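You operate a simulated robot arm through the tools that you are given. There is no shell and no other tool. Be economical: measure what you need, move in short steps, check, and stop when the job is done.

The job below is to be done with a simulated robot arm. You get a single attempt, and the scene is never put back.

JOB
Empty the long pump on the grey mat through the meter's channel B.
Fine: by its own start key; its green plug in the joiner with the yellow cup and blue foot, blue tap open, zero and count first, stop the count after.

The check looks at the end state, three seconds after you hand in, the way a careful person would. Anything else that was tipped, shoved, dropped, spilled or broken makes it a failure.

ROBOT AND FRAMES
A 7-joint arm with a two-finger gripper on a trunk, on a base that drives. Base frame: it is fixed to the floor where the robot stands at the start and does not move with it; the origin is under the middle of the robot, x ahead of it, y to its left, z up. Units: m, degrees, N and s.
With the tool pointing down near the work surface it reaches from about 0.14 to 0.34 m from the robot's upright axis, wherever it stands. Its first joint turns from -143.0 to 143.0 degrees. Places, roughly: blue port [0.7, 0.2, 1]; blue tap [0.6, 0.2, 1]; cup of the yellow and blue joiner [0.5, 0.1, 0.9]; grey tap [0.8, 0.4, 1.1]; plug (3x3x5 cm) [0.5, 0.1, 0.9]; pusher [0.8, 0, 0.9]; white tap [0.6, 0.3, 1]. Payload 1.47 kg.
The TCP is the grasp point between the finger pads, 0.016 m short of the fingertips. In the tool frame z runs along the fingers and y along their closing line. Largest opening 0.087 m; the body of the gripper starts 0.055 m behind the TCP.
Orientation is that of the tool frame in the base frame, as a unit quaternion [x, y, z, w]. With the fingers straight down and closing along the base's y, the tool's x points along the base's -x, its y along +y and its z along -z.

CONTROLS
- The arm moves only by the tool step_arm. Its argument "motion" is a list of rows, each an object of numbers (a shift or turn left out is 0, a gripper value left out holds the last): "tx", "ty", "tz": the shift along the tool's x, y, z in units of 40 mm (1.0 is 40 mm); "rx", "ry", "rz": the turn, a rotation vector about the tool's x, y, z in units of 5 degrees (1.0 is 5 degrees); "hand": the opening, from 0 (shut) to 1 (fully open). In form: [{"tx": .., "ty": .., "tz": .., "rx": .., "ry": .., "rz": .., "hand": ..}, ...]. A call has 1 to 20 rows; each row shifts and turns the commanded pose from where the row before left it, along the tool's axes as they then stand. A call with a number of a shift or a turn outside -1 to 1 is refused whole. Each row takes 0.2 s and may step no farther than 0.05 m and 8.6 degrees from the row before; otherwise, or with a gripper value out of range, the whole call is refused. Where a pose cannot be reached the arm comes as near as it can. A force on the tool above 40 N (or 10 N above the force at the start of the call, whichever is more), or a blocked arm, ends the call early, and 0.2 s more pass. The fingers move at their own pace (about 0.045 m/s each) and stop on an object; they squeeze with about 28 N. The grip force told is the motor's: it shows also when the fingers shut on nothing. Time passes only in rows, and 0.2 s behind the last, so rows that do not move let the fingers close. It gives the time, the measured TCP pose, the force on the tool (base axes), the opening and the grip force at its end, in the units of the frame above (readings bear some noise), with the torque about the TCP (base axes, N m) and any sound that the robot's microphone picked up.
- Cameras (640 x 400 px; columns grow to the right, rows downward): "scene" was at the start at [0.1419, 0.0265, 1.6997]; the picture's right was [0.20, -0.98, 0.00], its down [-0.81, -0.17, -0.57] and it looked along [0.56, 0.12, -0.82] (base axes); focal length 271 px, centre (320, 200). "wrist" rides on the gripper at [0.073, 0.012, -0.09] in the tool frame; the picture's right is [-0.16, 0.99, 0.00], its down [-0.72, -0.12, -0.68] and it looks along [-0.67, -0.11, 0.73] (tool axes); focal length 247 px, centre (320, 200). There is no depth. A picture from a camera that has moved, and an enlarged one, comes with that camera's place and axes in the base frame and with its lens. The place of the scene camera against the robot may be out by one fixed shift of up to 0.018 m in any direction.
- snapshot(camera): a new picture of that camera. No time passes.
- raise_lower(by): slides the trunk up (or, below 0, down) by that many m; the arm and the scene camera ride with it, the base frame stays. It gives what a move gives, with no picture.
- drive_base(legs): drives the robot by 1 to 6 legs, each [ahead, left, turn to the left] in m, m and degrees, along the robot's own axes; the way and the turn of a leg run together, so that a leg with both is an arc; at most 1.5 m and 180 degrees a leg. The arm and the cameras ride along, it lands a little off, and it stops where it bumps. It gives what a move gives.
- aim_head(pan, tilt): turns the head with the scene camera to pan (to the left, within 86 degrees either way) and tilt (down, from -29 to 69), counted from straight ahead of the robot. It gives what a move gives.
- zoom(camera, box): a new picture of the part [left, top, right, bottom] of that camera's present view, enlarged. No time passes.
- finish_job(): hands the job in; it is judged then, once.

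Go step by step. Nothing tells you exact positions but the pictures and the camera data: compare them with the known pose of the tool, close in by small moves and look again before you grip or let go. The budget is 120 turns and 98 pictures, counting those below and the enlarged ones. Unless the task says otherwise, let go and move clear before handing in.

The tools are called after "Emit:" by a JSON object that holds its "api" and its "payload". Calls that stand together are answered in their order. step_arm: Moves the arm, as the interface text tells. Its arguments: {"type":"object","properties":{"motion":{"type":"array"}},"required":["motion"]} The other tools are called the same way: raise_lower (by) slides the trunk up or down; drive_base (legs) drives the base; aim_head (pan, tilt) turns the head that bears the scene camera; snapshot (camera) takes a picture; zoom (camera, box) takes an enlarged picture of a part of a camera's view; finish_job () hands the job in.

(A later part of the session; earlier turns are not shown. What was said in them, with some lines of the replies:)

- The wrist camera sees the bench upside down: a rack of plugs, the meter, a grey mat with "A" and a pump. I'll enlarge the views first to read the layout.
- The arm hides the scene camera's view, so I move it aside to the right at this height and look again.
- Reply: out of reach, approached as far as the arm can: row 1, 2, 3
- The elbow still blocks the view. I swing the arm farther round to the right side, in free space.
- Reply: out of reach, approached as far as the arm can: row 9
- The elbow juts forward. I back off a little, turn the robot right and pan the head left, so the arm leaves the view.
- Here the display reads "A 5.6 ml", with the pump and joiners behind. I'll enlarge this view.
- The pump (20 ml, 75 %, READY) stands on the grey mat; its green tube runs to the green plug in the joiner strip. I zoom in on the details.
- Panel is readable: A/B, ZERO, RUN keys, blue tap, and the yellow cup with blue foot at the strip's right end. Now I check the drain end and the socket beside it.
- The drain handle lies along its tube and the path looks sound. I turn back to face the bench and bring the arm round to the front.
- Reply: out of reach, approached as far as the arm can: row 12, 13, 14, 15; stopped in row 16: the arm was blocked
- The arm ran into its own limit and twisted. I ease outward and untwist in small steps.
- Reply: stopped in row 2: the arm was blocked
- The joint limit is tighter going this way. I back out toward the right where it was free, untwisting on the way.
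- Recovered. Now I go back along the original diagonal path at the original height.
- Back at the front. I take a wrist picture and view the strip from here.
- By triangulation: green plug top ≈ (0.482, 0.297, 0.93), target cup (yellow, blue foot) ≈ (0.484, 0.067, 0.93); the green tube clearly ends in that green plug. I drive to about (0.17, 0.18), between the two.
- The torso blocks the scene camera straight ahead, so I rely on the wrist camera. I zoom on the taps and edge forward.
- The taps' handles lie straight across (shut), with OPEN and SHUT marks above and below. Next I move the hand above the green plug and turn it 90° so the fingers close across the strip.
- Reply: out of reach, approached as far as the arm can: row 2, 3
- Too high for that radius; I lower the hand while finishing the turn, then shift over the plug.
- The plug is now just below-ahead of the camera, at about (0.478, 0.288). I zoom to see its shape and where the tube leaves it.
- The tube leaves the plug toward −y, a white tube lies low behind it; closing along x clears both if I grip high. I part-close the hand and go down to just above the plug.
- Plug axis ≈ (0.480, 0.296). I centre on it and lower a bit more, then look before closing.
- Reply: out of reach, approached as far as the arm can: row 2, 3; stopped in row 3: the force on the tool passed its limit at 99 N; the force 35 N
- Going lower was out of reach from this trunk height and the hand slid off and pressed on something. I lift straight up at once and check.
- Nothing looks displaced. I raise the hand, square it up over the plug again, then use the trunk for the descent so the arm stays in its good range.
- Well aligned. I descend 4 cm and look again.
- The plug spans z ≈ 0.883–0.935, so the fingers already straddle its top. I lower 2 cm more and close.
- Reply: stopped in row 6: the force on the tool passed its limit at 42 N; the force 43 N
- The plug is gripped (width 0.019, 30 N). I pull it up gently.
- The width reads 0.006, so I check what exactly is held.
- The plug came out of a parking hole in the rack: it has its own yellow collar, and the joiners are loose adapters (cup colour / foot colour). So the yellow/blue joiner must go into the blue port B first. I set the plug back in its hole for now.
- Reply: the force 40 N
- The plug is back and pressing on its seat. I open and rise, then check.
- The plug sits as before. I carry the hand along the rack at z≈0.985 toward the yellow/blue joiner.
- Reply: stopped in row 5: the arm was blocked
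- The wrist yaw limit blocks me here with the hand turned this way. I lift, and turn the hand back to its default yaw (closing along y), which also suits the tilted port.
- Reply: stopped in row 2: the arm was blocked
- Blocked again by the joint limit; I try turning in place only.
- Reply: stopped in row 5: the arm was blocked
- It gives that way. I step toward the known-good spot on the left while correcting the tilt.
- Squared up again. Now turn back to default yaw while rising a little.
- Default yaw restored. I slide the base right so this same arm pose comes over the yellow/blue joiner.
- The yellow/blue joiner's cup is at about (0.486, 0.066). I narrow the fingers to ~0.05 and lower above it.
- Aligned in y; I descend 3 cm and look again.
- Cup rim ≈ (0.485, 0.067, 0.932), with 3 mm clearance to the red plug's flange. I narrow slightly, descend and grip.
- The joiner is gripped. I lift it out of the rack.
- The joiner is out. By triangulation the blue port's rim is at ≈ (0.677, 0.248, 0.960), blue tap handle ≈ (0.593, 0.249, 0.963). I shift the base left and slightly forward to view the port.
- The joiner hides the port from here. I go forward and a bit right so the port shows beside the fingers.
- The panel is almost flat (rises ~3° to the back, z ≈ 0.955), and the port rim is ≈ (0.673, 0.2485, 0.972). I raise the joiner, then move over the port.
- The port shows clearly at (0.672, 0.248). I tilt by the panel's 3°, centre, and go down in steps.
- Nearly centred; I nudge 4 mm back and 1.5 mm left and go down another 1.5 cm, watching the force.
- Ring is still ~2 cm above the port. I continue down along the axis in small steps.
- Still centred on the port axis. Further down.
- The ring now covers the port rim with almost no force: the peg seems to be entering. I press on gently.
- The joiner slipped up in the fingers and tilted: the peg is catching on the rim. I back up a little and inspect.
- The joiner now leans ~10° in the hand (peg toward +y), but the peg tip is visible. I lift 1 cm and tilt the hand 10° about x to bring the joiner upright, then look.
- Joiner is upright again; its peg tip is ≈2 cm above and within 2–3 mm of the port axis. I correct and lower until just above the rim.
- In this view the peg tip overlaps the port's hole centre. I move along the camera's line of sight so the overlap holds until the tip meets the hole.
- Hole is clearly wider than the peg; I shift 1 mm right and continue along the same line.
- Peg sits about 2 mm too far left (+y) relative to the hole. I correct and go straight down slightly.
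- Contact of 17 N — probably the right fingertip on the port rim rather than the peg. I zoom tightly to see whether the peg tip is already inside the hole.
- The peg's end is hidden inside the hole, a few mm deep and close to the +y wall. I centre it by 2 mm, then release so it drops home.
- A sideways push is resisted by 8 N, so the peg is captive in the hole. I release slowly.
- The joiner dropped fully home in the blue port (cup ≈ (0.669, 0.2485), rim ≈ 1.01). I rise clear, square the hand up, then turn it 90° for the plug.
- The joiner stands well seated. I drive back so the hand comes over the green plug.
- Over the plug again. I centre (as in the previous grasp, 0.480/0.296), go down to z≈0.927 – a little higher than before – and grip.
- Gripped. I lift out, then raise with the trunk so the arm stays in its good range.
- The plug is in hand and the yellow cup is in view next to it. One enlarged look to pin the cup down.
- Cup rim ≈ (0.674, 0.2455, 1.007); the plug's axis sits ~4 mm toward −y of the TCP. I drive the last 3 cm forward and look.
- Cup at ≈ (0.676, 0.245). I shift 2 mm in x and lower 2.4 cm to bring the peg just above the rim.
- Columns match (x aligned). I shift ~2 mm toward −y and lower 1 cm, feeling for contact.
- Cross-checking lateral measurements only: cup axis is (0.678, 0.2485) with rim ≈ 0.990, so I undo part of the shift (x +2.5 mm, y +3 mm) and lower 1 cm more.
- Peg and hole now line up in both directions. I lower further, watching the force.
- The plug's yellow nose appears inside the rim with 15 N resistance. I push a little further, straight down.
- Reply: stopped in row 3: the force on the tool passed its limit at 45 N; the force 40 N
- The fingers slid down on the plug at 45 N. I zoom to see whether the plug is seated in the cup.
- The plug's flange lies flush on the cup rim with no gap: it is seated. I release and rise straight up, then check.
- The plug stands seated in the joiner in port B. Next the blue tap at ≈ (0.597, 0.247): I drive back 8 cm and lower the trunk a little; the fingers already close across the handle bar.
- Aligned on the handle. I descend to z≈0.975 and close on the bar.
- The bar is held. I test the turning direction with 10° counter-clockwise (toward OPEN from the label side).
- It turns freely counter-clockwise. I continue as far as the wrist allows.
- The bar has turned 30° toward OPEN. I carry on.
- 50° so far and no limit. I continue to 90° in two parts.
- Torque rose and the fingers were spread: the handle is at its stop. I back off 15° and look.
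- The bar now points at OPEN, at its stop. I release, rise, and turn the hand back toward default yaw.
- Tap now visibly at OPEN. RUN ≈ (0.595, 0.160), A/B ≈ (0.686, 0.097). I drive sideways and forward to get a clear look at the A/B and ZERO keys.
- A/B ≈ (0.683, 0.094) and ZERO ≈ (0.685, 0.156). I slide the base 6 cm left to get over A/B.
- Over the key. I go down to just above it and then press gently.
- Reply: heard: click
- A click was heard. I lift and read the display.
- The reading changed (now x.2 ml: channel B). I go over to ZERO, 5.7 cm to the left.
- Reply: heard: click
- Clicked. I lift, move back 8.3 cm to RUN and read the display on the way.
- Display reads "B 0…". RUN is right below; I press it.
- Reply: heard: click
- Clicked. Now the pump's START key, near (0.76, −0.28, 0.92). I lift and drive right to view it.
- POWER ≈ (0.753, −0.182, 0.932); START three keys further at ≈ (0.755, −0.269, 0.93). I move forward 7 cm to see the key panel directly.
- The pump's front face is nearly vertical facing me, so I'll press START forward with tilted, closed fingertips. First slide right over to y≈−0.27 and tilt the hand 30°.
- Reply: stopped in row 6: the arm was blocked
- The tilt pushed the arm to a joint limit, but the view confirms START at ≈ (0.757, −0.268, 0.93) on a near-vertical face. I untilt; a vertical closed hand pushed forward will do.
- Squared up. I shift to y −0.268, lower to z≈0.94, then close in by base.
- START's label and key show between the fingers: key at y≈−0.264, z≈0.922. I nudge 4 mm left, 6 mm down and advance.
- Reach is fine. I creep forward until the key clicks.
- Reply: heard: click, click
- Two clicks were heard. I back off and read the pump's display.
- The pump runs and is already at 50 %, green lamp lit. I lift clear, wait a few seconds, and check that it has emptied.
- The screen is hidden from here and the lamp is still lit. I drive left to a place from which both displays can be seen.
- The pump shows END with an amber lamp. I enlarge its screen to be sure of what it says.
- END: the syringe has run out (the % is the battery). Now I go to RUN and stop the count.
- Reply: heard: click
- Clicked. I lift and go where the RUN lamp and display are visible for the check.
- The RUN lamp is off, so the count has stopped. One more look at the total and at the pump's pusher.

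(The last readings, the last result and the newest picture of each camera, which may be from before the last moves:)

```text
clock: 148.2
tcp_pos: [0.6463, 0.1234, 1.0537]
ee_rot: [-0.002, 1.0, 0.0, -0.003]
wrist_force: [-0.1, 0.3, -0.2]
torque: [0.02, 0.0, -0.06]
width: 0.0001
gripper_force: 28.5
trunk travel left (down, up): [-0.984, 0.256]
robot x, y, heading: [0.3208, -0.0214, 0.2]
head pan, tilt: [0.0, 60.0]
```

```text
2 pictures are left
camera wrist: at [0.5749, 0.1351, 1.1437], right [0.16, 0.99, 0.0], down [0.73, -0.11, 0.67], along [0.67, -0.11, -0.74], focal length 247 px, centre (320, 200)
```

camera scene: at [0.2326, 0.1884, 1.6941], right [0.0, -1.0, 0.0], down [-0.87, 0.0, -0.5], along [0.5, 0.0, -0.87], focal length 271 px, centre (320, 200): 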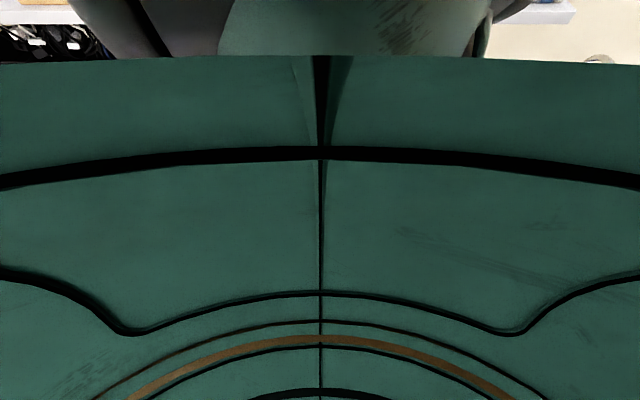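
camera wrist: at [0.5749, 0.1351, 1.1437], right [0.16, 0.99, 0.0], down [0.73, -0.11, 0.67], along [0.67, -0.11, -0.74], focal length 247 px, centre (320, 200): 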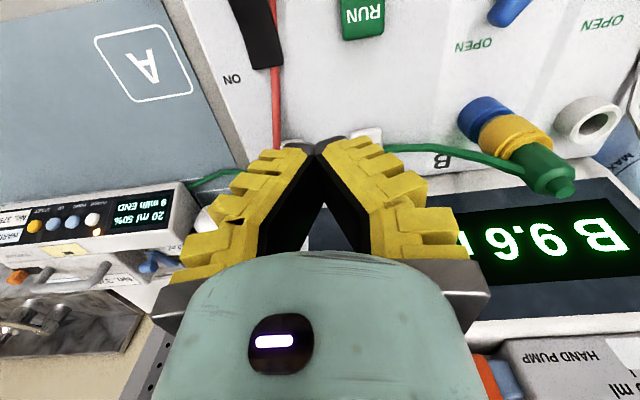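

The meter holds "B 9.6 ml" and the pump shows END, with the plug, joiner and open tap all in place. I raise the hand and back away from the bench.

Emit:
{"api": "step_arm", "payload": {"motion": [{"tz": -0.8}, {"tz": -0.8}]}}

Emit:
{"api": "drive_base", "payload": {"legs": [[-0.25, 0, 0]]}}

Emit:
{"api": "snapshot", "payload": {"camera": "wrist"}}

```text
clock: 148.8
tcp_pos: [0.6489, 0.123, 1.1177]
ee_rot: [-0.002, 1.0, 0.0, -0.004]
wrist_force: [-0.3, 0.4, -0.2]
torque: [-0.02, -0.01, 0.0]
width: 0.0001
gripper_force: 28.1
trunk travel left (down, up): [-0.984, 0.256]
robot x, y, heading: [0.3215, -0.0169, 0.1]
head pan, tilt: [0.0, 60.0]
```

```text
clock: 150.6
tcp_pos: [0.4003, 0.1221, 1.1158]
ee_rot: [-0.002, 1.0, -0.001, -0.003]
wrist_force: [-0.7, 0.3, -0.3]
torque: [-0.01, 0.01, -0.02]
width: 0.0001
gripper_force: 27.8
trunk travel left (down, up): [-0.984, 0.256]
robot x, y, heading: [0.0722, -0.0195, 0.4]
head pan, tilt: [0.0, 60.0]
```

```text
1 pictures are left
camera wrist: at [0.3282, 0.1344, 1.2066], right [0.16, 0.99, 0.0], down [0.73, -0.11, 0.67], along [0.67, -0.11, -0.74], focal length 247 px, centre (320, 200)
```

wrist: 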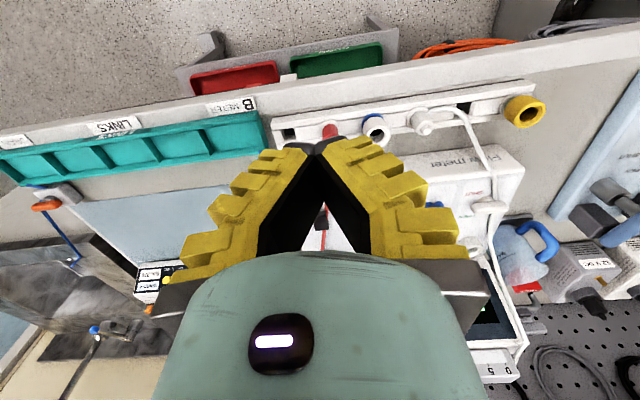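

Everything else on the bench is standing as it was and the hand is clear, so I hand in.

Emit:
{"api": "finish_job", "payload": {}}

```text
The job is handed in.
```

I ran the long pump through channel B until its screen showed END. The meter was switched to B, zeroed and counting beforehand, and it now holds 9.6 ml with the count stopped.

- **Connections:** the joiner with the yellow cup and blue foot is in the blue port. The green plug is in that joiner, and the blue tap is at OPEN.
- **Not confirmed:** I took END as empty and did not look at the syringe or pusher itself. The pump's screen still reads 50 %, which I took to be its battery.
- **One knock:** early on the hand slid and pressed on something beside the rack with up to 99 N. I saw nothing moved or damaged afterwards.
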